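You operate a simulated robot arm through the tools that you are given. There is no shell and no other tool. Be economical: measure what you need, move in short steps, check, and stop when the job is done.

The job below is to be done with a simulated robot arm. You get a single attempt, and the scene is never put back.

JOB
Put things in order on the top of the mixing bench. At the end: the red pad stands where the blue conduit clip stood; the grey frame clip stands where the orange sponge stood; the blue conduit clip stands where the grey frame clip stood; the orange sponge stands on top of the black primer tray; whatever was shut is shut again. Leave all else as you found it, and nothing knocked over.

The check looks at the end state, three seconds after you hand in, the way a careful person would. Anything else that was tipped, shoved, dropped, spilled or broken makes it a failure.

ROBOT AND FRAMES
A 7-joint arm with a two-finger parallel gripper, fixed in place. Base frame: the origin is at the foot of the arm, x ahead of it, y to its left, z up; the work surface is at about z = 0.74. Units: m, degrees, N and s.
With the tool pointing down near the work surface it reaches from about 0.3 to 0.68 m from the base axis. Its first joint turns from -66.0 to 66.0 degrees. Payload 1.57 kg.
Tool frame: the origin (TCP) lies between the finger pads and is the grasp point; the fingertips stand 0.03 m ahead of it; z points along the fingers, y is the line along which they close. The gripper opens to 0.11 m. The fingers are 0.024 m wide and 0.012 m thick; the gripper's body (0.048 by 0.112 m) begins 0.078 m behind the TCP.
Orientation is told as [roll, pitch, yaw] about the base's x, y, z axes, in that order, counted from this pose: with the fingers straight down and closing along the base's y, the tool's x points along the base's -x, its y along +y and its z along -z.

CONTROLS
- The arm moves only by the tool nudge_tool. Its argument "moves" is a list that holds one entry, the list of rows, each a list of 6 numbers: the shift along the base's x, y, z in m, then the turn, a rotation vector about the base's x, y, z in degrees. In form: [[[x, y, z, wx, wy, wz], ...]]. A call has 1 to 20 rows; each row is the pose to reach, as a shift and turn from the pose commanded when the call began. "claw" is the opening, from 0 (shut) to 1 (fully open), set as the call begins (left out, the last holds). Rows are played at 5 a second. More than 0.05 m and 8.6 degrees between two rows, or a gripper value outside its range, and nothing of the call is played. A pose out of reach is approached as far as the arm can. The call stops where the force on the tool passes 40 N (or 10 N more than at its start, if that is more) or the arm is blocked; 0.2 s more then pass. The fingers move at their own pace (about 0.108 m/s each) and stop on an object; they squeeze with about 27 N. The grip force told is the motor's: it shows also when the fingers shut on nothing. Time passes only in rows, and 0.2 s behind the last, so rows that repeat a pose let the fingers close. The reply holds the time, the measured pose of the TCP, the force on the tool along the base axes, the opening and the grip force, in the units named above and with some noise, with the torque about the TCP (base axes, N m) and any sound that the robot's microphone picked up.
- Cameras (640 x 400 px; columns grow to the right, rows downward): "scene" is fixed at [0.1514, -0.3792, 1.4091]; the picture's right is [0.89, -0.46, 0.00], its down [-0.24, -0.47, -0.85] and it looks along [0.40, 0.75, -0.53] (base axes); focal length 344 px, centre (320, 200). "wrist" rides on the gripper at [0.07, 0.016, -0.141] in the tool frame; the picture's right is [-0.23, 0.97, 0.00], its down [-0.86, -0.20, -0.48] and it looks along [-0.47, -0.11, 0.88] (tool axes); focal length 222 px, centre (320, 200). There is no depth. A picture from a camera that has moved, and an enlarged one, comes with that camera's place and axes in the base frame and with its lens.
- capture(camera): a new picture of that camera. The clock stands still meanwhile.
- enlarge(camera, box): a new picture of the part [left, top, right, bottom] of that camera's present view, enlarged. The clock stands still meanwhile.
- finish_job(): hands the job in; it is judged then, once.

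Go step by step. Nothing tells you positions but the pictures and the camera data: compare them with the known pose of the tool, close in by small moves and look again before you grip or let go. The budget is 120 turns and 68 pictures, counting those below and the enlarged ones. Unless the task says otherwise, let go and move clear before handing in, and close with one line.

The tools are called after "Call:" by a JSON object that holds its "fn" and its "kwargs". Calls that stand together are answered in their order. nudge_tool: Moves the arm, as the interface text tells. Its arguments: {"type":"object","properties":{"moves":{"type":"array","items":{"type":"array","items":{"type":"array","items":{"type":"number"}}}},"claw":{"type":"number"}},"required":["moves"]} The other tools are called the same way: capture (camera) takes a picture; enlarge (camera, box) takes an enlarged picture of a part of a camera's view; finish_job () hands the job in.

At the start:

```text
clock: 0.0
ee_pos: [0.3997, 0.1772, 1.0699]
ee_rot: [0.1, 0.0, 0.0]
ft_force: [-1.0, -0.9, -0.7]
wrist_torque: [0.01, -0.04, -0.01]
width: 0.1099
grip_force: 0.1
```

scene: 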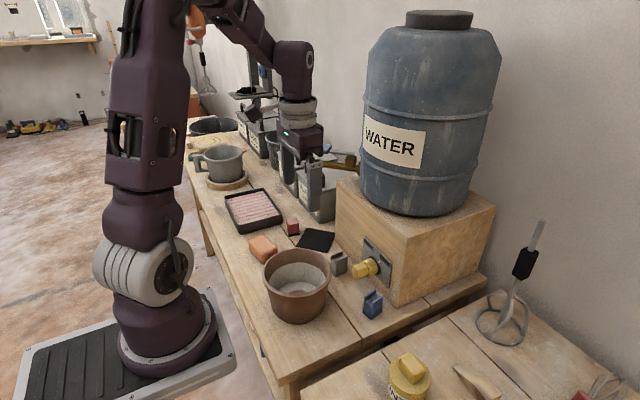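
wrist: 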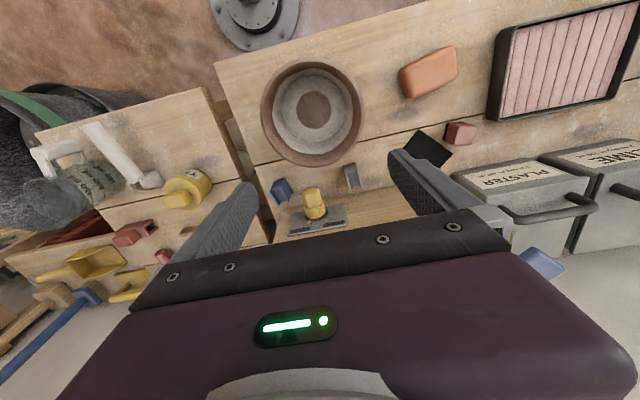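

I see the bench with the orange sponge, red pad, black flat square, grey clip and blue clip around the bucket. I'll zoom in to identify and locate them.

Call:
{"fn": "enlarge", "kwargs": {"camera": "scene", "box": [220, 180, 420, 330]}}

Call:
{"fn": "enlarge", "kwargs": {"camera": "wrist", "box": [240, 20, 640, 250]}}

```text
2.67 times, centred on (320, 255) of scene
camera zoom: at [0.1514, -0.3792, 1.4091], right [0.89, -0.46, 0.0], down [-0.24, -0.47, -0.85], along [0.4, 0.75, -0.53], focal length 918 px, centre (320, 53)
```

zoom: 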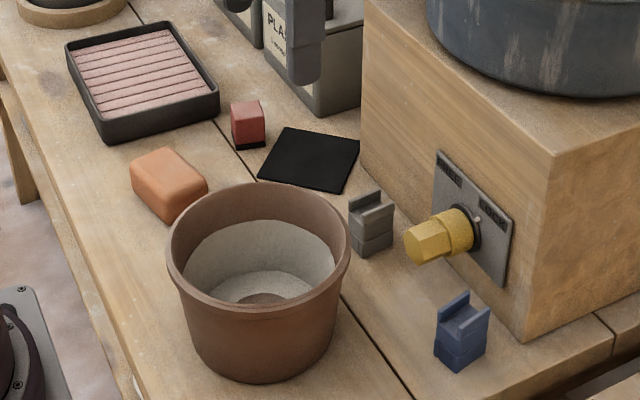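

```text
1.60 times, centred on (440, 135) of wrist
camera zoom: at [0.3296, 0.1939, 1.2113], right [0.23, 0.97, 0.0], down [0.85, -0.2, 0.48], along [0.47, -0.11, -0.88], focal length 355 px, centre (128, 304)
```

zoom: 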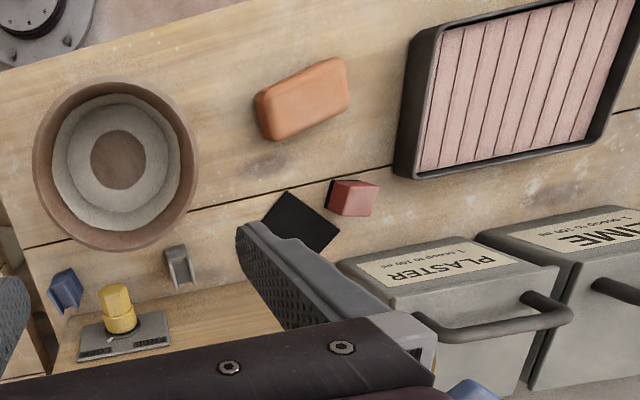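

The small black flat square (~(0.54, 0.365)) is the likely tray; the pink-filled one is around 0.74 m out, past reach. I take the sponge to be at (0.37, 0.36), red pad (0.485, 0.42), grey clip (0.53, 0.21) and blue clip (0.53, 0.055). I'll move over the sponge/red/black area for a closer look.

Call:
{"fn": "nudge_tool", "kwargs": {"moves": [[[-0.004, 0.036, -0.024, 0, 0, 0], [-0.008, 0.072, -0.048, 0, 0, 0], [-0.012, 0.108, -0.072, 0, 0, 0], [-0.016, 0.144, -0.096, 0, 0, 0], [-0.02, 0.18, -0.12, 0, 0, 0], [-0.02, 0.18, -0.12, 0, 0, 0]]]}}

Call:
{"fn": "capture", "kwargs": {"camera": "wrist"}}

```text
clock: 1.4
ee_pos: [0.3796, 0.3603, 0.9519]
ee_rot: [0.0, 0.1, 0.0]
ft_force: [0.2, -0.7, 0.1]
wrist_torque: [0.03, 0.02, 0.02]
width: 0.1099
grip_force: 0.1
```

```text
63 pictures are left
camera wrist: at [0.3099, 0.3758, 1.0931], right [0.23, 0.97, 0.0], down [0.85, -0.2, 0.48], along [0.47, -0.11, -0.88], focal length 222 px, centre (320, 200)
```

wrist: 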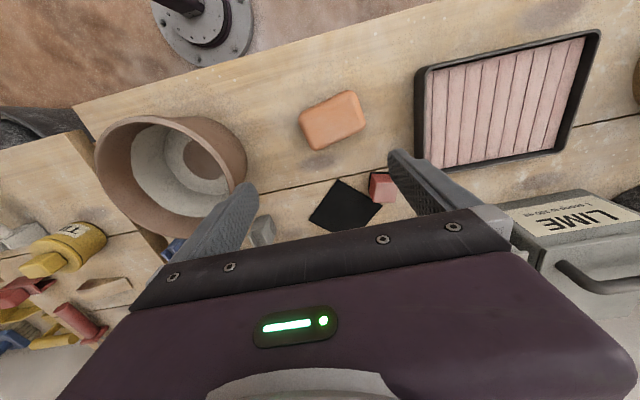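

The sponge, black square and red pad are in view; I'll zoom to see the shape of the black square and the pink tray.

Call:
{"fn": "enlarge", "kwargs": {"camera": "wrist", "box": [280, 80, 420, 240]}}

Call:
{"fn": "enlarge", "kwargs": {"camera": "scene", "box": [220, 170, 350, 270]}}

```text
2.50 times, centred on (350, 160) of wrist
camera zoom: at [0.3099, 0.3758, 1.0931], right [0.23, 0.97, 0.0], down [0.85, -0.2, 0.48], along [0.47, -0.11, -0.88], focal length 555 px, centre (245, 300)
```

zoom: 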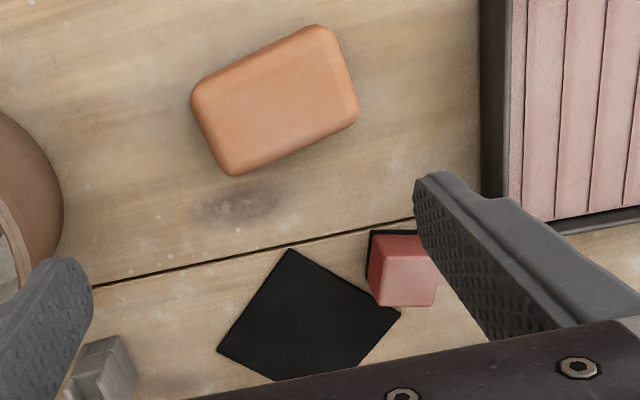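

```text
4.00 times, centred on (285, 220) of scene
camera zoom: at [0.1514, -0.3792, 1.4091], right [0.89, -0.46, 0.0], down [-0.24, -0.47, -0.85], along [0.4, 0.75, -0.53], focal length 1376 px, centre (460, 120)
```

zoom: 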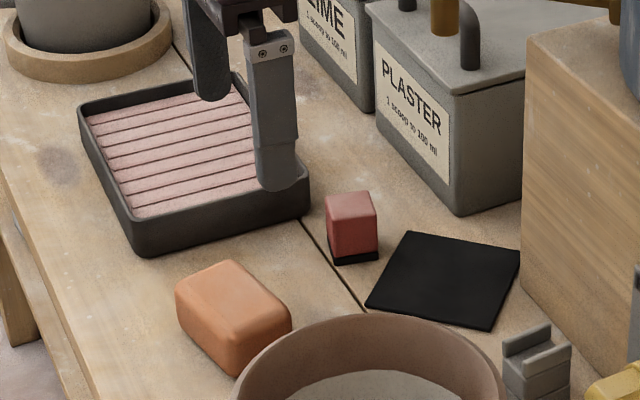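

The black square is a very thin flat slab, while the pink-filled piece has a rim. I need a closer look at both before deciding, so I'll bring the wrist camera nearer.

Call:
{"fn": "nudge_tool", "kwargs": {"moves": [[[0.04, 0.005, 0, 0, 0, 0], [0.08, 0.01, -0.01, 0, 0, 0], [0.12, 0.015, -0.02, 0, 0, 0], [0.125, 0.02, -0.03, 0, 0, 0], [0.125, 0.02, -0.03, 0, 0, 0]]]}}

Call:
{"fn": "capture", "kwargs": {"camera": "wrist"}}

```text
clock: 2.1
ee_pos: [0.4651, 0.3686, 0.9338]
ee_rot: [-0.7, 1.5, -0.2]
ft_force: [-26.4, -11.4, 2.2]
wrist_torque: [1.37, -3.2, -0.79]
width: 0.1101
grip_force: 0.1
stopped in row 3: the force on the tool passed its limit at 91 N (the readings are from after the stop); the commanded pose is now the measured one
```

```text
60 pictures are left
camera wrist: at [0.3989, 0.3877, 1.0759], right [0.23, 0.97, -0.02], down [0.87, -0.2, 0.46], along [0.44, -0.12, -0.89], focal length 222 px, centre (320, 200)
```

wrist: 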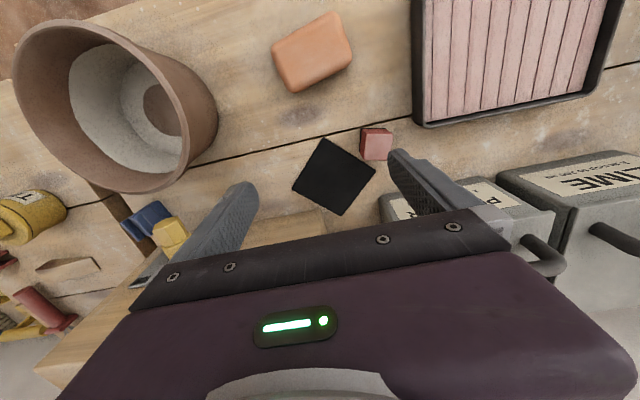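

The tool touched something about 0.12 m above the TCP, at x-forward. I'll look at the scene before moving anything else.

Call:
{"fn": "capture", "kwargs": {"camera": "scene"}}

Call:
{"fn": "enlarge", "kwargs": {"camera": "scene", "box": [230, 60, 430, 240]}}

```text
59 pictures are left
```

scene: 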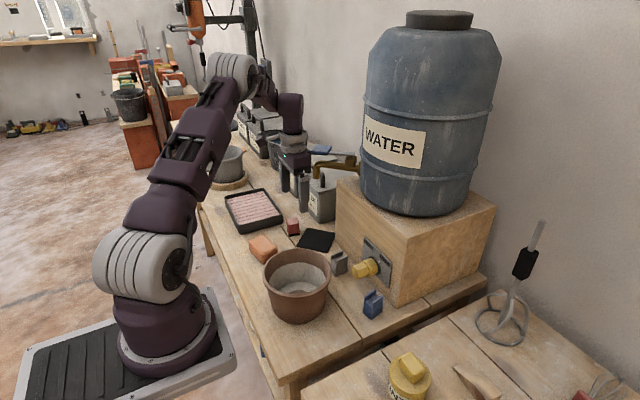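

```text
2.22 times, centred on (330, 150) of scene
camera zoom: at [0.1505, -0.3796, 1.4091], right [0.89, -0.46, 0.0], down [-0.24, -0.47, -0.85], along [0.4, 0.75, -0.53], focal length 765 px, centre (298, 311)
```

zoom: 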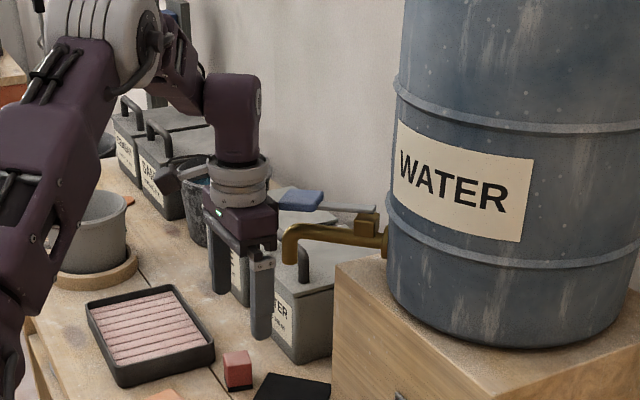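

The gripper's body brushed the brass water tap's blue lever, which reaches out over the black square at about z = 1.05. I'll back straight off and compare views to see whether it moved.

Call:
{"fn": "nudge_tool", "kwargs": {"moves": [[[-0.03, -0.005, 0, 0, 0, 0], [-0.0654, -0.05, 0.02, 0, 0, 0], [-0.0654, -0.09, 0.045, 0.7, -1.5, 0.2], [-0.0654, -0.13, 0.08, 0.7, -1.5, 0.2], [-0.0654, -0.16, 0.11, 0.7, -1.5, 0.2], [-0.0654, -0.1914, 0.1361, 0.7, -1.5, 0.2], [-0.0654, -0.1914, 0.1361, 0.7, -1.5, 0.2]]]}}

Call:
{"fn": "capture", "kwargs": {"camera": "wrist"}}

Call:
{"fn": "enlarge", "kwargs": {"camera": "scene", "box": [270, 110, 410, 240]}}

```text
refused: row 2 steps farther than a row can; nothing moved
```

```text
57 pictures are left
camera wrist: at [0.3989, 0.3877, 1.0759], right [0.23, 0.97, -0.02], down [0.87, -0.2, 0.46], along [0.44, -0.12, -0.89], focal length 222 px, centre (320, 200)
```

wrist: 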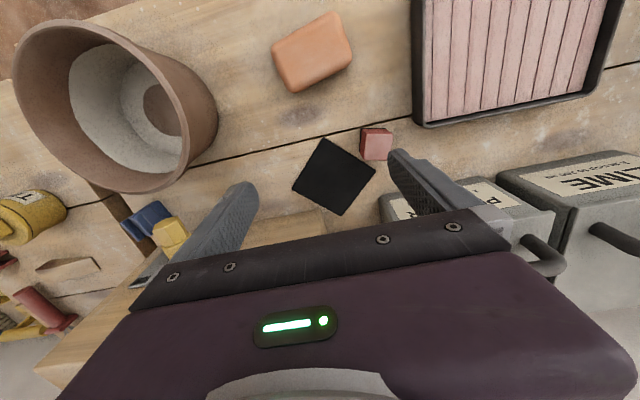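

```text
3.08 times, centred on (340, 175) of scene
camera zoom: at [0.1505, -0.3796, 1.4091], right [0.89, -0.46, 0.0], down [-0.24, -0.47, -0.85], along [0.4, 0.75, -0.53], focal length 1059 px, centre (258, 277)
```

zoom: 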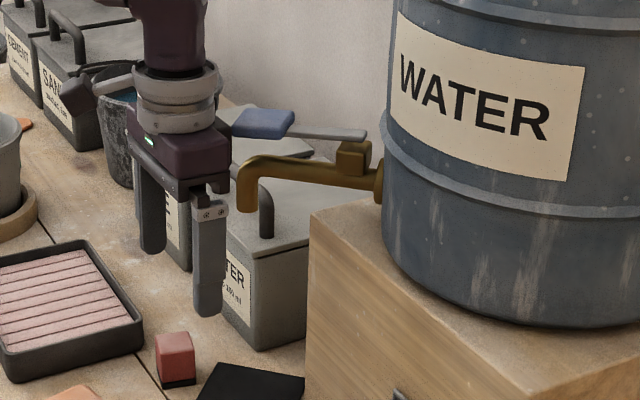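

One row was too long, so nothing moved. I'll back off with shorter steps and then compare.

Call:
{"fn": "nudge_tool", "kwargs": {"moves": [[[-0.03, -0.005, 0, 0, 0, 0], [-0.0654, -0.03, 0.01, 0, 0, 0], [-0.0654, -0.06, 0.03, 0.7, -1.5, 0.2], [-0.0654, -0.095, 0.06, 0.7, -1.5, 0.2], [-0.0654, -0.13, 0.09, 0.7, -1.5, 0.2], [-0.0654, -0.16, 0.115, 0.7, -1.5, 0.2], [-0.0654, -0.1914, 0.1361, 0.7, -1.5, 0.2], [-0.0654, -0.1914, 0.1361, 0.7, -1.5, 0.2]]]}}

Call:
{"fn": "capture", "kwargs": {"camera": "wrist"}}

Call:
{"fn": "enlarge", "kwargs": {"camera": "scene", "box": [270, 110, 410, 240]}}

```text
clock: 3.9
ee_pos: [0.4029, 0.1758, 1.0714]
ee_rot: [0.2, -0.1, 0.0]
ft_force: [-0.3, -1.1, -0.3]
wrist_torque: [-0.02, 0.01, -0.01]
width: 0.1101
grip_force: 0.1
```

```text
55 pictures are left
camera wrist: at [0.3321, 0.1911, 1.2119], right [0.23, 0.97, 0.0], down [0.85, -0.2, 0.48], along [0.47, -0.11, -0.88], focal length 222 px, centre (320, 200)
```

wrist: 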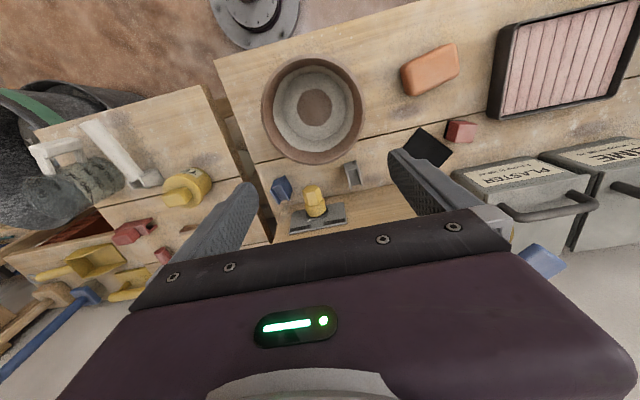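

```text
3.08 times, centred on (340, 175) of scene
camera zoom: at [0.1514, -0.3793, 1.4091], right [0.89, -0.46, 0.0], down [-0.24, -0.47, -0.85], along [0.4, 0.75, -0.53], focal length 1059 px, centre (258, 277)
```

zoom: 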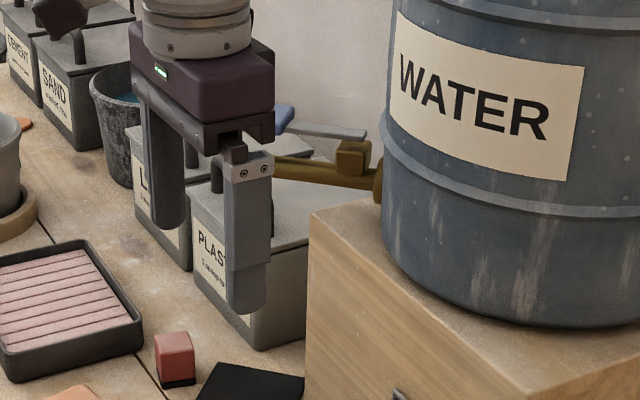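

The lever looks unmoved (same pixels as at the start). I'll take tight zooms of the black slab and the rimmed pink-filled tray to settle which is the "primer tray".

Call:
{"fn": "enlarge", "kwargs": {"camera": "scene", "box": [280, 210, 350, 260]}}

Call:
{"fn": "enlarge", "kwargs": {"camera": "wrist", "box": [380, 0, 640, 170]}}

```text
8.00 times, centred on (315, 235) of scene
camera zoom: at [0.1514, -0.3793, 1.4091], right [0.89, -0.46, 0.0], down [-0.24, -0.47, -0.85], along [0.4, 0.75, -0.53], focal length 2753 px, centre (360, -80)
```

zoom: 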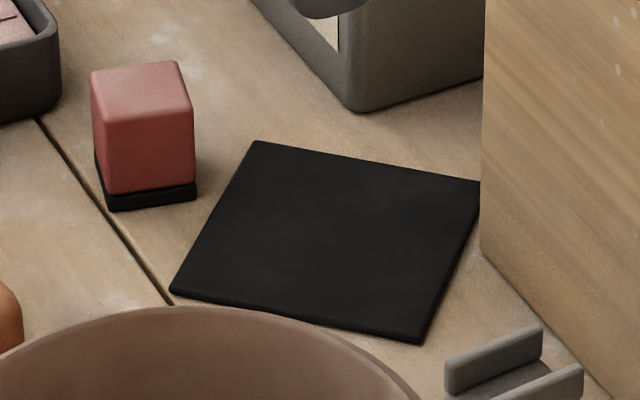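

```text
2.35 times, centred on (510, 85) of wrist
camera zoom: at [0.3321, 0.1911, 1.2119], right [0.23, 0.97, 0.0], down [0.85, -0.2, 0.48], along [0.47, -0.11, -0.88], focal length 523 px, centre (-127, 471)
```

zoom: 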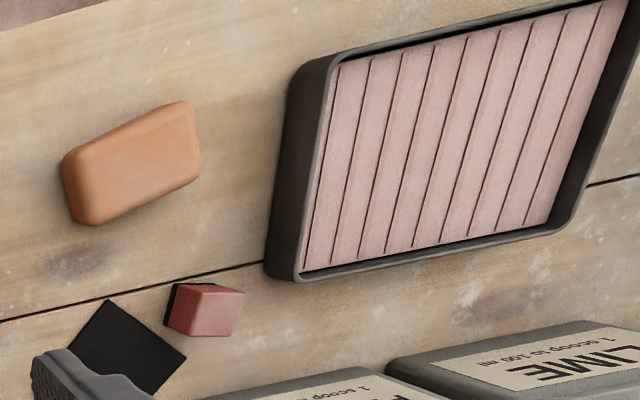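

The slab is a plain rubber mat; the rimmed black tray with pink (bonding) primer is the primer tray, so that is the target. Sponge centre is at about (0.365, 0.380), long axis 14° from y; I'll hover over it with the fingers aligned.

Call:
{"fn": "nudge_tool", "kwargs": {"moves": [[[-0.005, 0.035, -0.02, 0, 0, 2], [-0.01, 0.07, -0.045, 0, 0, 5], [-0.02, 0.105, -0.07, 0, 0, 8], [-0.03, 0.14, -0.1, 0, 0, 11], [-0.038, 0.175, -0.13, 0, 0, 14], [-0.038, 0.204, -0.16, 0, 0, 14], [-0.038, 0.204, -0.19, 0, 0, 14], [-0.038, 0.204, -0.215, 0, 0, 14], [-0.038, 0.204, -0.215, 0, 0, 14]]], "claw": 1}}

Call:
{"fn": "capture", "kwargs": {"camera": "wrist"}}

Call:
{"fn": "enlarge", "kwargs": {"camera": "scene", "box": [190, 150, 350, 280]}}

```text
clock: 5.9
ee_pos: [0.3639, 0.3835, 0.8539]
ee_rot: [0.0, -0.2, 14.0]
ft_force: [-0.6, -0.5, 0.2]
wrist_torque: [-0.02, -0.02, -0.01]
width: 0.11
grip_force: 0.0
```

```text
51 pictures are left
camera wrist: at [0.2914, 0.3817, 0.9952], right [-0.02, 1.0, 0.0], down [0.88, 0.01, 0.48], along [0.48, 0.01, -0.88], focal length 222 px, centre (320, 200)
```

wrist: 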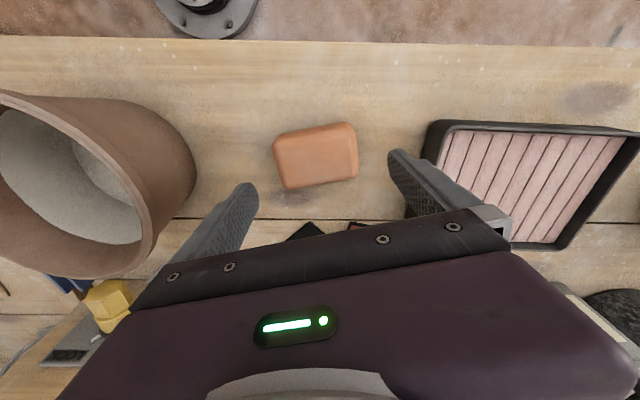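

```text
3.08 times, centred on (270, 215) of scene
camera zoom: at [0.1514, -0.3792, 1.4091], right [0.89, -0.46, 0.0], down [-0.24, -0.47, -0.85], along [0.4, 0.75, -0.53], focal length 1059 px, centre (474, 154)
```

zoom: 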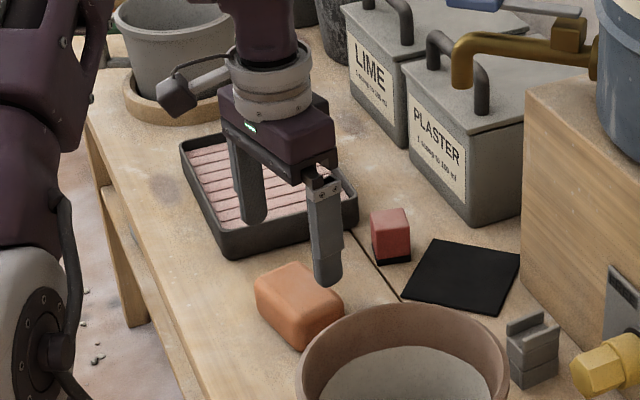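

Aligned over the sponge (centre ~ (0.365, 0.380), 14°). Descending to z 0.785 and gripping.

Call:
{"fn": "nudge_tool", "kwargs": {"moves": [[[0.001, -0.002, -0.03, 0, 0, 0], [0.001, -0.003, -0.055, 0, 0, 0], [0.001, -0.003, -0.069, 0, 0, 0], [0.001, -0.003, -0.069, 0, 0, 0]]]}}

Call:
{"fn": "enlarge", "kwargs": {"camera": "scene", "box": [210, 190, 310, 270]}}

```text
clock: 6.9
ee_pos: [0.364, 0.3791, 0.784]
ee_rot: [0.0, -0.2, 14.0]
ft_force: [0.5, 1.1, -0.5]
wrist_torque: [0.01, 0.02, 0.01]
width: 0.1101
grip_force: 0.0
```

```text
5.00 times, centred on (260, 230) of scene
camera zoom: at [0.1514, -0.3792, 1.4091], right [0.89, -0.46, 0.0], down [-0.24, -0.47, -0.85], along [0.4, 0.75, -0.53], focal length 1720 px, centre (620, 50)
```

zoom: 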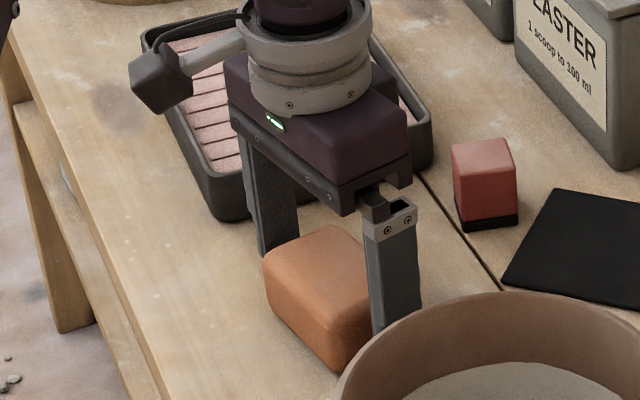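

Fingers straddle the sponge's ends. Closing the grip and lifting a bit.

Call:
{"fn": "nudge_tool", "kwargs": {"moves": [[[0, 0, 0, 0, 0, 0], [0, 0, 0, 0, 0, 0], [0, 0, 0, 0, 0, 0], [0, 0, 0, 0, 0, 0]]], "claw": 0}}

Call:
{"fn": "nudge_tool", "kwargs": {"moves": [[[0, 0, 0.02, 0, 0, 0], [0, 0, 0.05, 0, 0, 0], [0, 0, 0.08, 0, 0, 0], [0, 0, 0.08, 0, 0, 0]]]}}

Call:
{"fn": "capture", "kwargs": {"camera": "wrist"}}

```text
clock: 7.9
ee_pos: [0.3642, 0.38, 0.7833]
ee_rot: [0.2, -0.2, 14.0]
ft_force: [-0.1, 0.1, 0.0]
wrist_torque: [0.0, -0.02, -0.01]
width: 0.0845
grip_force: 26.8
```

```text
clock: 8.9
ee_pos: [0.3665, 0.3791, 0.867]
ee_rot: [0.1, -0.2, 14.0]
ft_force: [0.2, -0.2, 0.2]
wrist_torque: [-0.02, -0.02, 0.0]
width: 0.0
grip_force: 21.9
```

```text
48 pictures are left
camera wrist: at [0.2933, 0.3777, 1.007], right [-0.02, 1.0, 0.0], down [0.88, 0.01, 0.48], along [0.48, 0.01, -0.88], focal length 222 px, centre (320, 200)
```

wrist: 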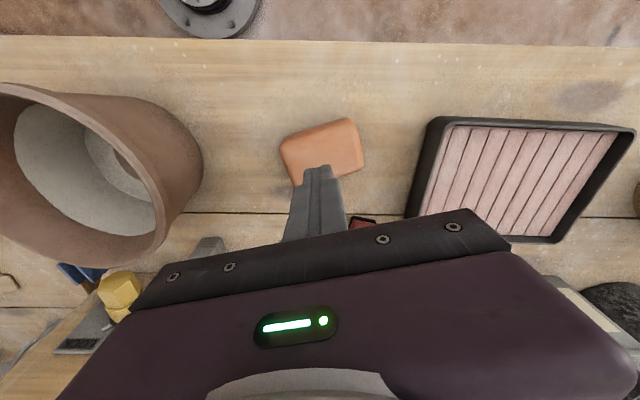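

The grip was on the rounded upper edge and slipped; the sponge stayed in place, turned maybe 2–3°. I'll reopen and grip it lower, with the fingertips just above the bench.

Call:
{"fn": "nudge_tool", "kwargs": {"moves": [[[0, 0, 0, 0, 0, 1], [0, 0.001, 0, 0, 0, 2], [-0.001, 0.002, 0, 0, 0, 3], [-0.001, 0.002, -0.04, 0, 0, 3], [-0.001, 0.002, -0.07, 0, 0, 3], [-0.001, 0.002, -0.085, 0, 0, 3], [-0.001, 0.002, -0.0935, 0, 0, 3], [-0.001, 0.002, -0.0935, 0, 0, 3]]], "claw": 1}}

Call:
{"fn": "nudge_tool", "kwargs": {"moves": [[[0, 0, 0, 0, 0, 0], [0, 0, 0, 0, 0, 0], [0, 0, 0, 0, 0, 0], [0, 0, 0, 0, 0, 0]]], "claw": 0}}

Call:
{"fn": "nudge_tool", "kwargs": {"moves": [[[0, 0, 0.02, 0, 0, 0], [0, 0, 0.04, 0, 0, 0], [0, 0, 0.04, 0, 0, 0]]]}}

Call:
{"fn": "enlarge", "kwargs": {"camera": "scene", "box": [210, 190, 310, 270]}}

```text
clock: 10.7
ee_pos: [0.3647, 0.382, 0.7725]
ee_rot: [0.1, -0.1, 17.0]
ft_force: [-1.1, -0.6, 0.0]
wrist_torque: [0.01, 0.02, -0.02]
width: 0.1102
grip_force: 0.1
```

```text
clock: 11.7
ee_pos: [0.3642, 0.3818, 0.7732]
ee_rot: [0.1, -0.2, 17.1]
ft_force: [-0.3, -0.3, -0.3]
wrist_torque: [-0.04, -0.01, 0.01]
width: 0.0846
grip_force: 27.0
```

```text
clock: 12.5
ee_pos: [0.3648, 0.3828, 0.8112]
ee_rot: [0.0, -0.2, 17.0]
ft_force: [-0.1, -0.5, -0.7]
wrist_torque: [-0.02, 0.02, 0.04]
width: 0.0841
grip_force: 26.9
```

```text
5.00 times, centred on (260, 230) of scene
camera zoom: at [0.1514, -0.3792, 1.4091], right [0.89, -0.46, 0.0], down [-0.24, -0.47, -0.85], along [0.4, 0.75, -0.53], focal length 1720 px, centre (620, 50)
```

zoom: 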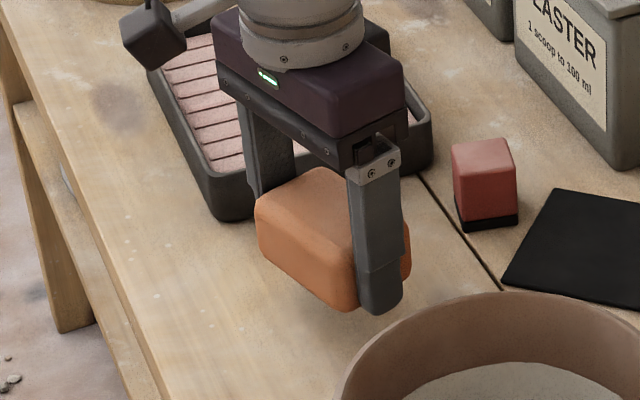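

The sponge is held. Carrying it up and over to the near part of the black tray at about (0.372, 0.578), turning it square with the tray.

Call:
{"fn": "nudge_tool", "kwargs": {"moves": [[[0, 0, 0.04, 0, 0, 0], [0, 0.02, 0.07, 0, 0, -3], [0.002, 0.05, 0.08, 0, 0, -6], [0.004, 0.09, 0.08, 0, 0, -10], [0.006, 0.13, 0.08, 0, 0, -14], [0.007, 0.165, 0.08, 0, 0, -17], [0.007, 0.195, 0.08, 0, 0, -19], [0.007, 0.195, 0.08, 0, 0, -19], [0.007, 0.195, 0.08, 0, 0, -19]]]}}

Call:
{"fn": "capture", "kwargs": {"camera": "wrist"}}

Call:
{"fn": "enlarge", "kwargs": {"camera": "scene", "box": [190, 130, 310, 240]}}

```text
clock: 14.5
ee_pos: [0.3523, 0.5375, 0.8987]
ee_rot: [0.2, -0.3, -0.4]
ft_force: [0.2, 0.4, -0.4]
wrist_torque: [0.02, 0.01, 0.0]
width: 0.0842
grip_force: 26.8
out of reach, approached as far as the arm can: row 6, 7, 8, 9
```

```text
46 pictures are left
camera wrist: at [0.2823, 0.5544, 1.0398], right [0.24, 0.97, 0.0], down [0.85, -0.21, 0.48], along [0.47, -0.11, -0.88], focal length 222 px, centre (320, 200)
```

wrist: 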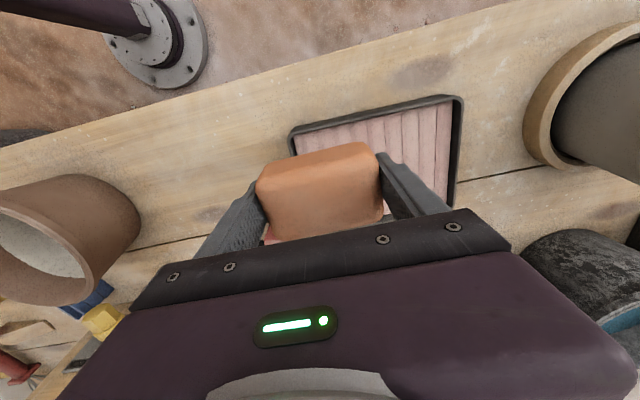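

```text
3.64 times, centred on (250, 185) of scene
camera zoom: at [0.1514, -0.3792, 1.4091], right [0.89, -0.46, 0.0], down [-0.24, -0.47, -0.85], along [0.4, 0.75, -0.53], focal length 1251 px, centre (574, 254)
```

zoom: 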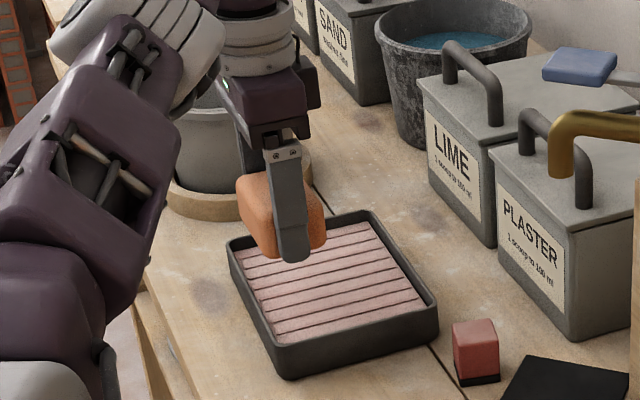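

At this height the arm stops short (r≈0.64), though lower down it should reach farther. The sponge is above the tray's near-left part; I'll lower a little and see where it goes.

Call:
{"fn": "nudge_tool", "kwargs": {"moves": [[[0, 0, -0.02, 0, 0, 0], [0, 0, -0.04, 0, 0, 0], [0, 0, -0.04, 0, 0, 0]]]}}

```text
clock: 15.3
ee_pos: [0.3523, 0.5396, 0.8581]
ee_rot: [0.2, -0.1, -2.0]
ft_force: [0.7, 0.4, -0.5]
wrist_torque: [-0.01, -0.01, 0.01]
width: 0.0844
grip_force: 26.8
```

Now at z 0.858. Reaching further out at this height.

Call:
{"fn": "nudge_tool", "kwargs": {"moves": [[[0.009, 0.018, -0.005, 0, 0, 0], [0.018, 0.033, -0.015, 0, 0, 0], [0.018, 0.033, -0.015, 0, 0, 0]]]}}

Call:
{"fn": "capture", "kwargs": {"camera": "wrist"}}

Call:
{"fn": "enlarge", "kwargs": {"camera": "scene", "box": [200, 150, 300, 240]}}

```text
clock: 16.1
ee_pos: [0.3608, 0.5358, 0.8505]
ee_rot: [0.3, -0.2, -1.9]
ft_force: [0.6, 0.4, -0.3]
wrist_torque: [0.02, 0.0, 0.01]
width: 0.0844
grip_force: 27.0
out of reach, approached as far as the arm can: row 1, 2, 3
```

```text
44 pictures are left
camera wrist: at [0.29, 0.5544, 0.9919], right [0.26, 0.97, 0.01], down [0.85, -0.23, 0.48], along [0.47, -0.12, -0.88], focal length 222 px, centre (320, 200)
```

wrist: 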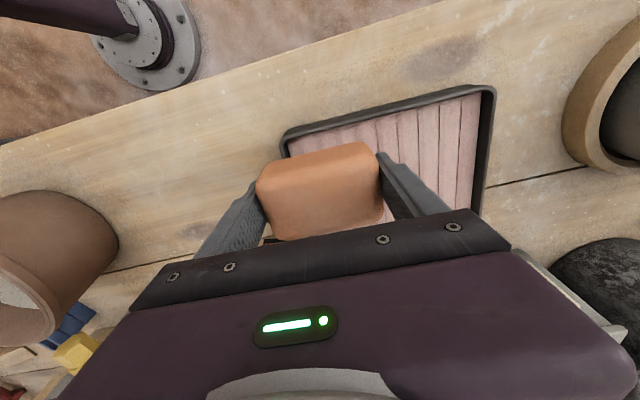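

```text
4.44 times, centred on (250, 195) of scene
camera zoom: at [0.1514, -0.3792, 1.4091], right [0.89, -0.46, 0.0], down [-0.24, -0.47, -0.85], along [0.4, 0.75, -0.53], focal length 1529 px, centre (631, 222)
```

zoom: 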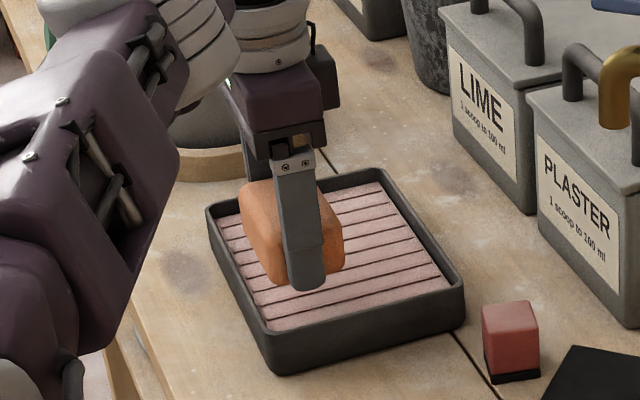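

Reach stops at r≈0.646 with the tool upright; leaning the fingers outward ~9° brings the tray within reach. I'll tilt and extend in small steps.

Call:
{"fn": "nudge_tool", "kwargs": {"moves": [[[0, 0, 0, 3.7, -2.5, 0], [0, 0, 0, 7.4, -5, 0], [0.006, 0.01, 0, 7.4, -5, 0], [0.012, 0.02, 0, 7.4, -5, 0], [0.017, 0.029, 0, 7.4, -5, 0], [0.017, 0.029, 0, 7.4, -5, 0]]]}}

```text
clock: 17.5
ee_pos: [0.3792, 0.563, 0.851]
ee_rot: [7.7, -4.9, -2.2]
ft_force: [-0.6, 0.4, -0.6]
wrist_torque: [0.01, 0.01, 0.01]
width: 0.0843
grip_force: 26.9
```

That works. A bit more extension to (0.383, 0.580), then lower towards the tray floor and look.

Call:
{"fn": "nudge_tool", "kwargs": {"moves": [[[0.002, 0.008, 0, 3.3, -2.2, 0], [0.004, 0.017, 0, 3.3, -2.2, 0], [0.004, 0.017, -0.015, 3.3, -2.2, 0], [0.004, 0.017, -0.03, 3.3, -2.2, 0], [0.004, 0.017, -0.03, 3.3, -2.2, 0]]]}}

Call:
{"fn": "enlarge", "kwargs": {"camera": "scene", "box": [210, 160, 300, 240]}}

Call:
{"fn": "enlarge", "kwargs": {"camera": "wrist", "box": [220, 60, 520, 250]}}

```text
clock: 18.7
ee_pos: [0.3815, 0.5797, 0.8205]
ee_rot: [11.1, -6.9, -2.7]
ft_force: [-0.4, 0.5, -0.3]
wrist_torque: [-0.01, -0.02, 0.01]
width: 0.0845
grip_force: 27.4
```

```text
5.00 times, centred on (255, 200) of scene
camera zoom: at [0.1514, -0.3792, 1.4091], right [0.89, -0.46, 0.0], down [-0.24, -0.47, -0.85], along [0.4, 0.75, -0.53], focal length 1720 px, centre (645, 200)
```

zoom: 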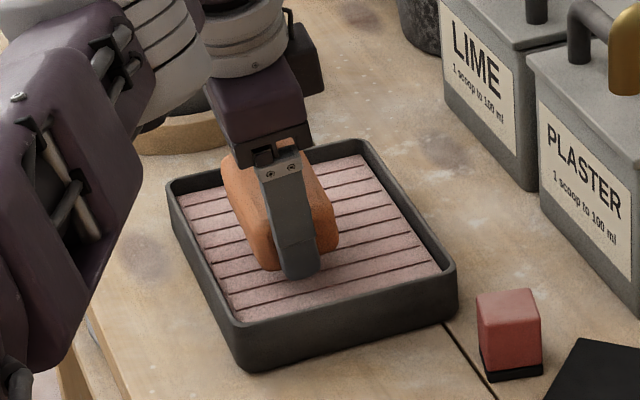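

```text
2.11 times, centred on (370, 155) of wrist
camera zoom: at [0.2942, 0.573, 0.9529], right [0.25, 0.95, 0.21], down [0.78, -0.33, 0.53], along [0.57, 0.04, -0.82], focal length 468 px, centre (215, 295)
```

zoom: 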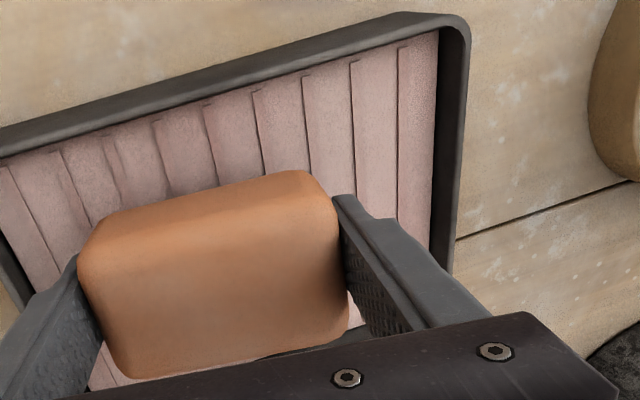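

Sponge is inside the tray outline. Lowering slowly until it touches.

Call:
{"fn": "nudge_tool", "kwargs": {"moves": [[[0, 0, -0.004, 0, 0, 0], [0, 0, -0.008, 0, 0, 0], [0, 0, -0.011, 0, 0, 0], [0, 0, -0.011, 0, 0, 0]]]}}

```text
clock: 19.7
ee_pos: [0.3819, 0.5781, 0.8095]
ee_rot: [11.0, -7.1, -2.7]
ft_force: [-0.5, 0.0, 5.6]
wrist_torque: [-0.23, 0.14, 0.01]
width: 0.0844
grip_force: 27.5
out of reach, approached as far as the arm can: row 3, 4
```

It touches the tray floor (5.6 N). Opening slightly and letting it settle.

Call:
{"fn": "nudge_tool", "kwargs": {"moves": [[[0, 0, 0, 0, 0, 0], [0, 0, 0, 0, 0, 0], [0, 0, 0.003, 0, 0, 0], [0, 0, 0.006, 0, 0, 0]]], "claw": 0.87}}

Call:
{"fn": "enlarge", "kwargs": {"camera": "scene", "box": [210, 160, 300, 240]}}

```text
clock: 20.7
ee_pos: [0.381, 0.5794, 0.815]
ee_rot: [11.1, -7.0, -2.7]
ft_force: [0.2, -0.6, -0.1]
wrist_torque: [0.0, 0.01, -0.01]
width: 0.0958
grip_force: 0.2
```

```text
5.00 times, centred on (255, 200) of scene
camera zoom: at [0.1514, -0.3792, 1.4091], right [0.89, -0.46, 0.0], down [-0.24, -0.47, -0.85], along [0.4, 0.75, -0.53], focal length 1720 px, centre (645, 200)
```

zoom: 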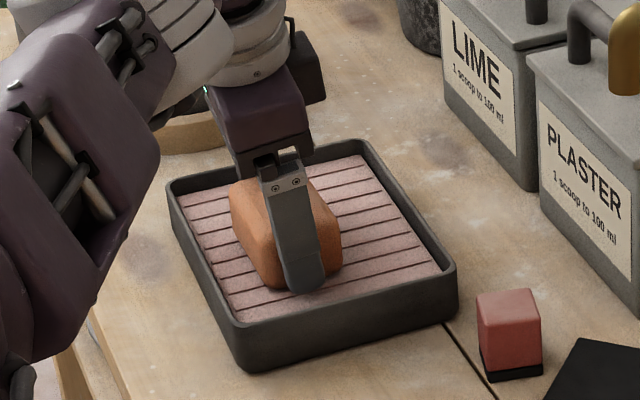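

The sponge sits flat in the tray. Retracting along the fingers, righting the tool, and moving to a look-out in front of the grey clip.

Call:
{"fn": "nudge_tool", "kwargs": {"moves": [[[-0.004, -0.006, 0.03, 0, 0, 0], [-0.0075, -0.011, 0.058, 0, 0, 0], [-0.01, -0.03, 0.085, -3, 2, 0], [-0.01, -0.06, 0.105, -6, 4, 0], [-0.01, -0.095, 0.12, -9, 6, 0], [-0.01, -0.13, 0.13, -11, 7, 1], [-0.005, -0.17, 0.135, -11, 7, 2], [0, -0.21, 0.135, -11, 7, 2.5], [0.01, -0.25, 0.135, -11, 7, 2.5], [0.02, -0.29, 0.135, -11, 7, 2.5], [0.03, -0.33, 0.135, -11, 7, 2.5], [0.04, -0.36, 0.135, -11, 7, 2.5], [0.04, -0.36, 0.135, -11, 7, 2.5]]]}}

Call:
{"fn": "capture", "kwargs": {"camera": "wrist"}}

Call:
{"fn": "capture", "kwargs": {"camera": "scene"}}

```text
clock: 23.5
ee_pos: [0.4218, 0.2167, 0.9516]
ee_rot: [0.0, -0.1, 0.5]
ft_force: [-0.1, 0.2, 0.2]
wrist_torque: [0.01, 0.02, -0.01]
width: 0.0959
grip_force: 0.1
```

```text
39 pictures are left
camera wrist: at [0.3509, 0.2329, 1.0935], right [0.22, 0.98, 0.0], down [0.86, -0.19, 0.48], along [0.47, -0.1, -0.88], focal length 222 px, centre (320, 200)
```

wrist: 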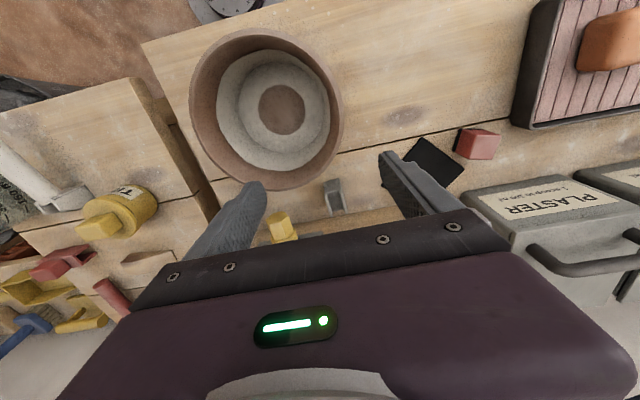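

```text
38 pictures are left
```

scene: 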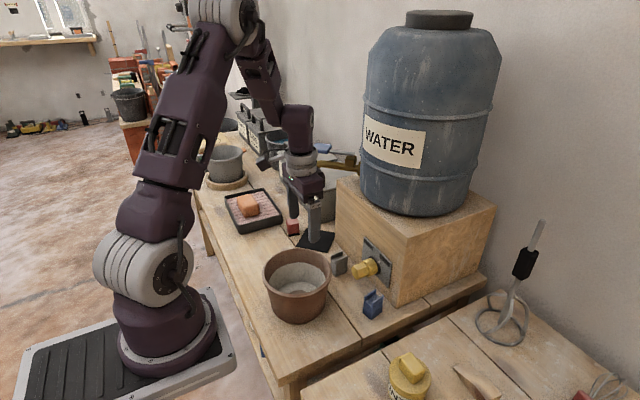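

The sponge sits in the tray. Zooming in on the grey and blue clips for their orientation.

Call:
{"fn": "enlarge", "kwargs": {"camera": "wrist", "box": [250, 150, 390, 240]}}

Call:
{"fn": "enlarge", "kwargs": {"camera": "scene", "box": [310, 235, 400, 325]}}

```text
4.44 times, centred on (320, 195) of wrist
camera zoom: at [0.3509, 0.2329, 1.0935], right [0.22, 0.98, 0.0], down [0.86, -0.19, 0.48], along [0.47, -0.1, -0.88], focal length 987 px, centre (320, 222)
```

zoom: 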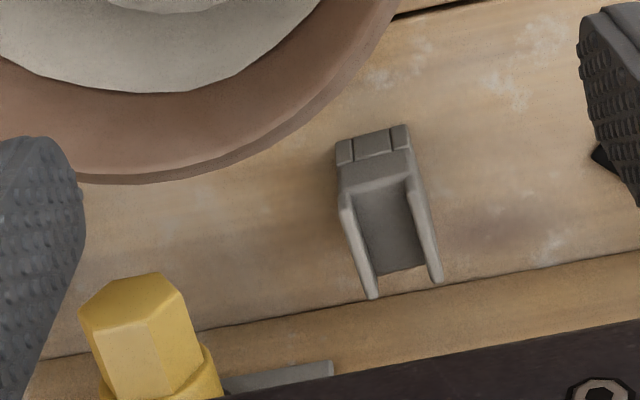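

```text
4.44 times, centred on (355, 280) of scene
camera zoom: at [0.1514, -0.3793, 1.4091], right [0.89, -0.46, 0.0], down [-0.24, -0.47, -0.85], along [0.4, 0.75, -0.53], focal length 1529 px, centre (164, -156)
```

zoom: 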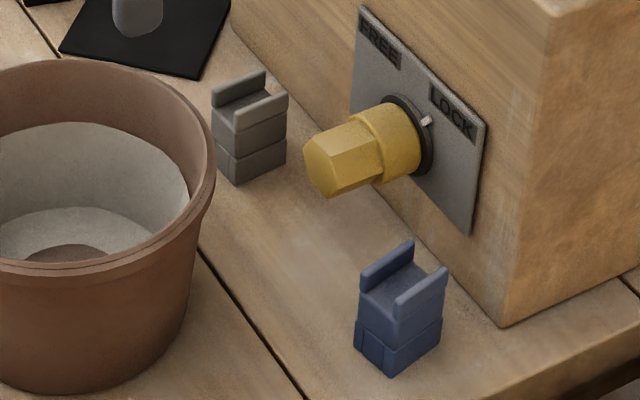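

Grey clip is at about (0.528, 0.221), prongs parallel to x, ~0.027 wide in y. I'll narrow the fingers to 0.07 and hover over it, clear of the yellow lock knob.

Call:
{"fn": "nudge_tool", "kwargs": {"moves": [[[0.03, 0.002, 0, 0, 0, 0], [0.07, 0.004, 0, 0, 0, 0], [0.106, 0.005, 0, 0, 0, -0.5], [0.106, 0.005, -0.04, 0, 0, -0.5], [0.106, 0.005, -0.08, 0, 0, -0.5], [0.106, 0.005, -0.11, 0, 0, -0.5], [0.106, 0.005, -0.11, 0, 0, -0.5]]], "claw": 0.64}}

Call:
{"fn": "enlarge", "kwargs": {"camera": "wrist", "box": [220, 60, 420, 240]}}

Call:
{"fn": "enlarge", "kwargs": {"camera": "scene", "box": [280, 190, 400, 290]}}

```text
clock: 25.1
ee_pos: [0.5251, 0.2237, 0.8411]
ee_rot: [0.0, -0.1, 0.0]
ft_force: [0.2, -0.1, 0.4]
wrist_torque: [0.03, -0.01, 0.01]
width: 0.0702
grip_force: 0.0
```

```text
2.22 times, centred on (320, 150) of wrist
camera zoom: at [0.4544, 0.24, 0.9828], right [0.23, 0.97, 0.0], down [0.85, -0.2, 0.48], along [0.47, -0.11, -0.88], focal length 494 px, centre (320, 311)
```

zoom: 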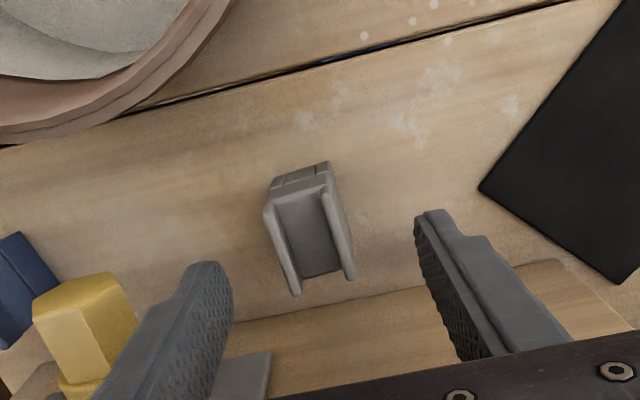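

```text
4.00 times, centred on (340, 240) of scene
camera zoom: at [0.1514, -0.3792, 1.4091], right [0.89, -0.46, 0.0], down [-0.24, -0.47, -0.85], along [0.4, 0.75, -0.53], focal length 1376 px, centre (240, 40)
```

zoom: 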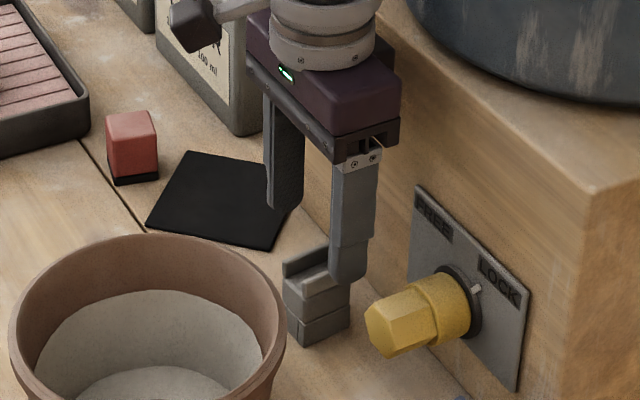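

Aligned within a few mm: clip centre (0.528, 0.220), yaw about +5°. Descending and gripping.

Call:
{"fn": "nudge_tool", "kwargs": {"moves": [[[0.003, -0.003, -0.02, 0, 0, 5], [0.003, -0.003, -0.045, 0, 0, 5], [0.003, -0.003, -0.066, 0, 0, 5], [0.003, -0.003, -0.066, 0, 0, 5]]]}}

Call:
{"fn": "nudge_tool", "kwargs": {"moves": [[[0, 0, 0, 0, 0, 0], [0, 0, 0, 0, 0, 0], [0, 0, 0, 0, 0, 0], [0, 0, 0, 0, 0, 0]]], "claw": 0}}

Call:
{"fn": "enlarge", "kwargs": {"camera": "scene", "box": [310, 210, 410, 290]}}

```text
clock: 26.1
ee_pos: [0.5294, 0.2201, 0.7733]
ee_rot: [0.0, -0.1, 5.0]
ft_force: [0.0, -0.1, 0.7]
wrist_torque: [-0.02, -0.01, 0.02]
width: 0.0707
grip_force: 0.1
```

```text
clock: 27.1
ee_pos: [0.5297, 0.2192, 0.7737]
ee_rot: [0.0, -0.1, 5.1]
ft_force: [-0.3, -0.1, 0.7]
wrist_torque: [-0.02, 0.03, -0.03]
width: 0.0282
grip_force: 27.5
```

```text
5.00 times, centred on (360, 250) of scene
camera zoom: at [0.1514, -0.3792, 1.4091], right [0.89, -0.46, 0.0], down [-0.24, -0.47, -0.85], along [0.4, 0.75, -0.53], focal length 1720 px, centre (120, -50)
```

zoom: 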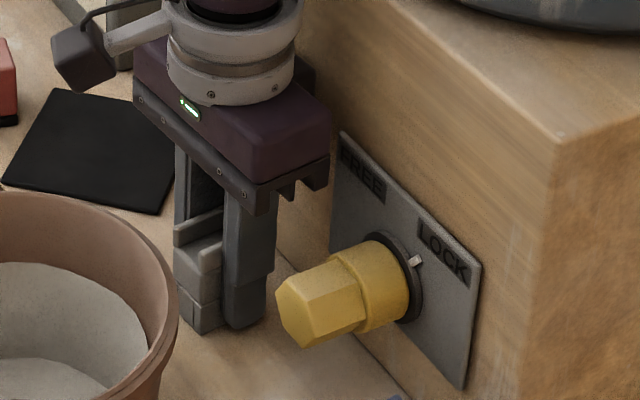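

The clip is gripped (28 mm). Lifting, pulling back clear of the tap, and carrying to the sponge's old spot (0.365, 0.381).

Call:
{"fn": "nudge_tool", "kwargs": {"moves": [[[0, 0, 0.03, 0, 0, 0], [0, 0, 0.07, 0, 0, 0], [0, 0, 0.11, 0, 0, 0], [-0.03, 0, 0.14, 0, 0, 0], [-0.07, 0.01, 0.14, 0, 0, 0], [-0.11, 0.02, 0.14, 0, 0, 0], [-0.14, 0.05, 0.14, 0, 0, 0], [-0.155, 0.09, 0.14, 0, 0, 0], [-0.163, 0.13, 0.14, 0, 0, 0], [-0.163, 0.162, 0.12, 0, 0, 0], [-0.163, 0.162, 0.08, 0, 0, 0], [-0.163, 0.162, 0.04, 0, 0, 0], [-0.163, 0.162, 0.04, 0, 0, 0]]]}}

Call:
{"fn": "enlarge", "kwargs": {"camera": "scene", "box": [200, 160, 340, 270]}}

```text
clock: 29.9
ee_pos: [0.3678, 0.3799, 0.8139]
ee_rot: [0.0, -0.1, 5.0]
ft_force: [0.3, 0.0, -0.5]
wrist_torque: [0.01, 0.01, 0.01]
width: 0.0286
grip_force: 27.3
```

```text
3.64 times, centred on (270, 215) of scene
camera zoom: at [0.1514, -0.3792, 1.4091], right [0.89, -0.46, 0.0], down [-0.24, -0.47, -0.85], along [0.4, 0.75, -0.53], focal length 1251 px, centre (502, 146)
```

zoom: 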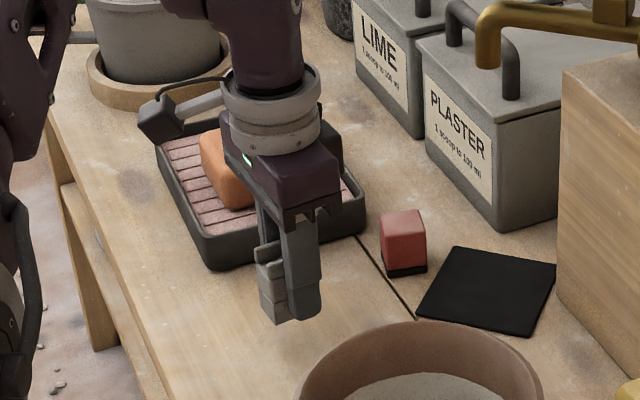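

Clip hangs over the old sponge spot. Lowering it to the bench.

Call:
{"fn": "nudge_tool", "kwargs": {"moves": [[[-0.002, 0.001, -0.015, 0, 0, 0], [-0.002, 0.001, -0.03, 0, 0, 0], [-0.002, 0.001, -0.039, 0, 0, 0], [-0.002, 0.001, -0.039, 0, 0, 0]]]}}

```text
clock: 30.9
ee_pos: [0.3662, 0.3829, 0.7747]
ee_rot: [-0.1, -0.1, 5.0]
ft_force: [-0.2, 0.4, 0.0]
wrist_torque: [-0.05, -0.06, 0.03]
width: 0.0287
grip_force: 27.2
```

Almost touching; one more millimetre or so, then release and lift.

Call:
{"fn": "nudge_tool", "kwargs": {"moves": [[[0, -0.001, -0.001, 0, 0, 0], [0, -0.001, -0.002, 0, 0, 0], [0, -0.001, -0.002, 0, 0, 0]]]}}

Call:
{"fn": "nudge_tool", "kwargs": {"moves": [[[0, 0, 0, 0, 0, 0], [0, 0, 0, 0, 0, 0], [0, 0, 0.02, 0, 0, 0], [0, 0, 0.06, 0, 0, 0], [0, 0, 0.1, 0, 0, 0], [0, 0, 0.1, 0, 0, 0]]], "claw": 0.64}}

Call:
{"fn": "enlarge", "kwargs": {"camera": "scene", "box": [200, 160, 340, 270]}}

Call:
{"fn": "enlarge", "kwargs": {"camera": "wrist", "box": [220, 60, 520, 240]}}

```text
clock: 31.7
ee_pos: [0.366, 0.3815, 0.7733]
ee_rot: [0.0, -0.3, 5.0]
ft_force: [-0.9, -3.2, 17.4]
wrist_torque: [-0.16, 0.19, 0.02]
width: 0.0285
grip_force: 27.4
```

```text
clock: 33.1
ee_pos: [0.3646, 0.3835, 0.8735]
ee_rot: [0.1, -0.1, 5.0]
ft_force: [-0.6, -0.7, 0.3]
wrist_torque: [0.02, 0.01, 0.0]
width: 0.0706
grip_force: 0.1
```

```text
3.64 times, centred on (270, 215) of scene
camera zoom: at [0.1514, -0.3792, 1.4091], right [0.89, -0.46, 0.0], down [-0.24, -0.47, -0.85], along [0.4, 0.75, -0.53], focal length 1251 px, centre (502, 146)
```

zoom: 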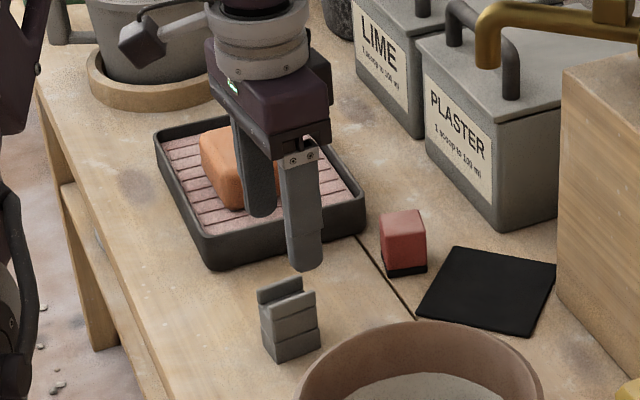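

```text
2.13 times, centred on (370, 150) of wrist
camera zoom: at [0.2927, 0.3934, 1.0149], right [0.14, 0.99, 0.0], down [0.87, -0.12, 0.48], along [0.48, -0.07, -0.88], focal length 474 px, centre (213, 307)
```

zoom: 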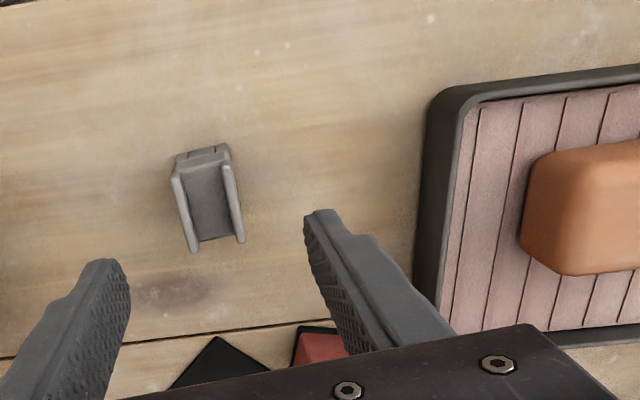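

Grey clip stands where the sponge was. Next the blue clip: moving to a look-out in front of it.

Call:
{"fn": "nudge_tool", "kwargs": {"moves": [[[0, -0.01, 0.045, 0, 0, 0], [0, -0.03, 0.085, 0, 0, -1], [0.005, -0.075, 0.085, 0, 0, -2], [0.01, -0.12, 0.085, 0, 0, -3], [0.02, -0.165, 0.085, 0, 0, -4], [0.03, -0.21, 0.085, 0, 0, -5], [0.045, -0.255, 0.085, 0, 0, -5], [0.06, -0.295, 0.085, 0, 0, -5], [0.08, -0.31, 0.07, 0, 0, -5], [0.08, -0.31, 0.07, 0, 0, -5]]]}}

Call:
{"fn": "enlarge", "kwargs": {"camera": "wrist", "box": [220, 60, 440, 240]}}

Call:
{"fn": "enlarge", "kwargs": {"camera": "scene", "box": [310, 235, 410, 325]}}

```text
clock: 35.3
ee_pos: [0.4437, 0.0713, 0.9435]
ee_rot: [0.0, -0.1, 0.1]
ft_force: [-0.2, 0.3, 1.2]
wrist_torque: [0.0, 0.03, 0.0]
width: 0.0703
grip_force: 0.1
```

```text
2.22 times, centred on (330, 150) of wrist
camera zoom: at [0.3732, 0.0877, 1.0844], right [0.23, 0.97, 0.0], down [0.85, -0.2, 0.48], along [0.47, -0.11, -0.88], focal length 494 px, centre (298, 311)
```

zoom: 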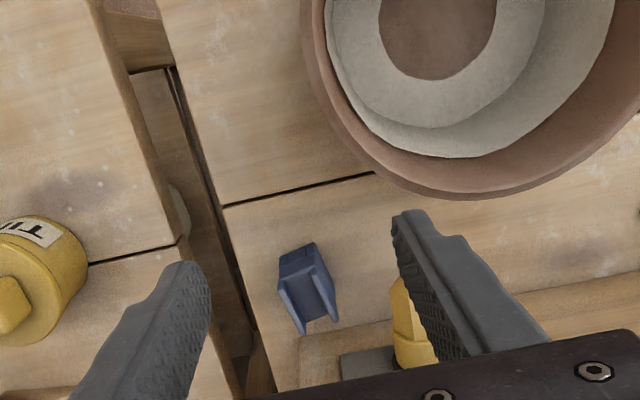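

```text
4.44 times, centred on (360, 280) of scene
camera zoom: at [0.1514, -0.3793, 1.4091], right [0.89, -0.46, 0.0], down [-0.24, -0.47, -0.85], along [0.4, 0.75, -0.53], focal length 1529 px, centre (142, -156)
```

zoom: 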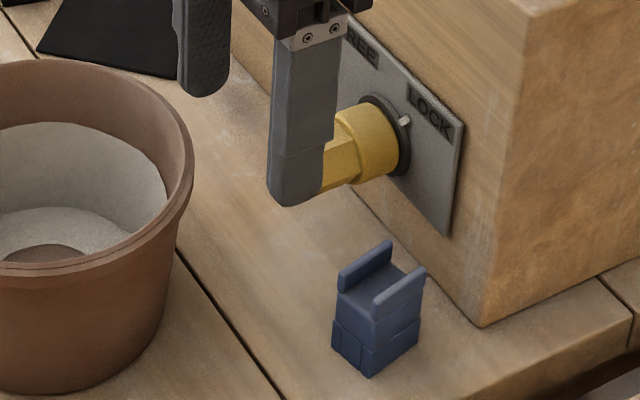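

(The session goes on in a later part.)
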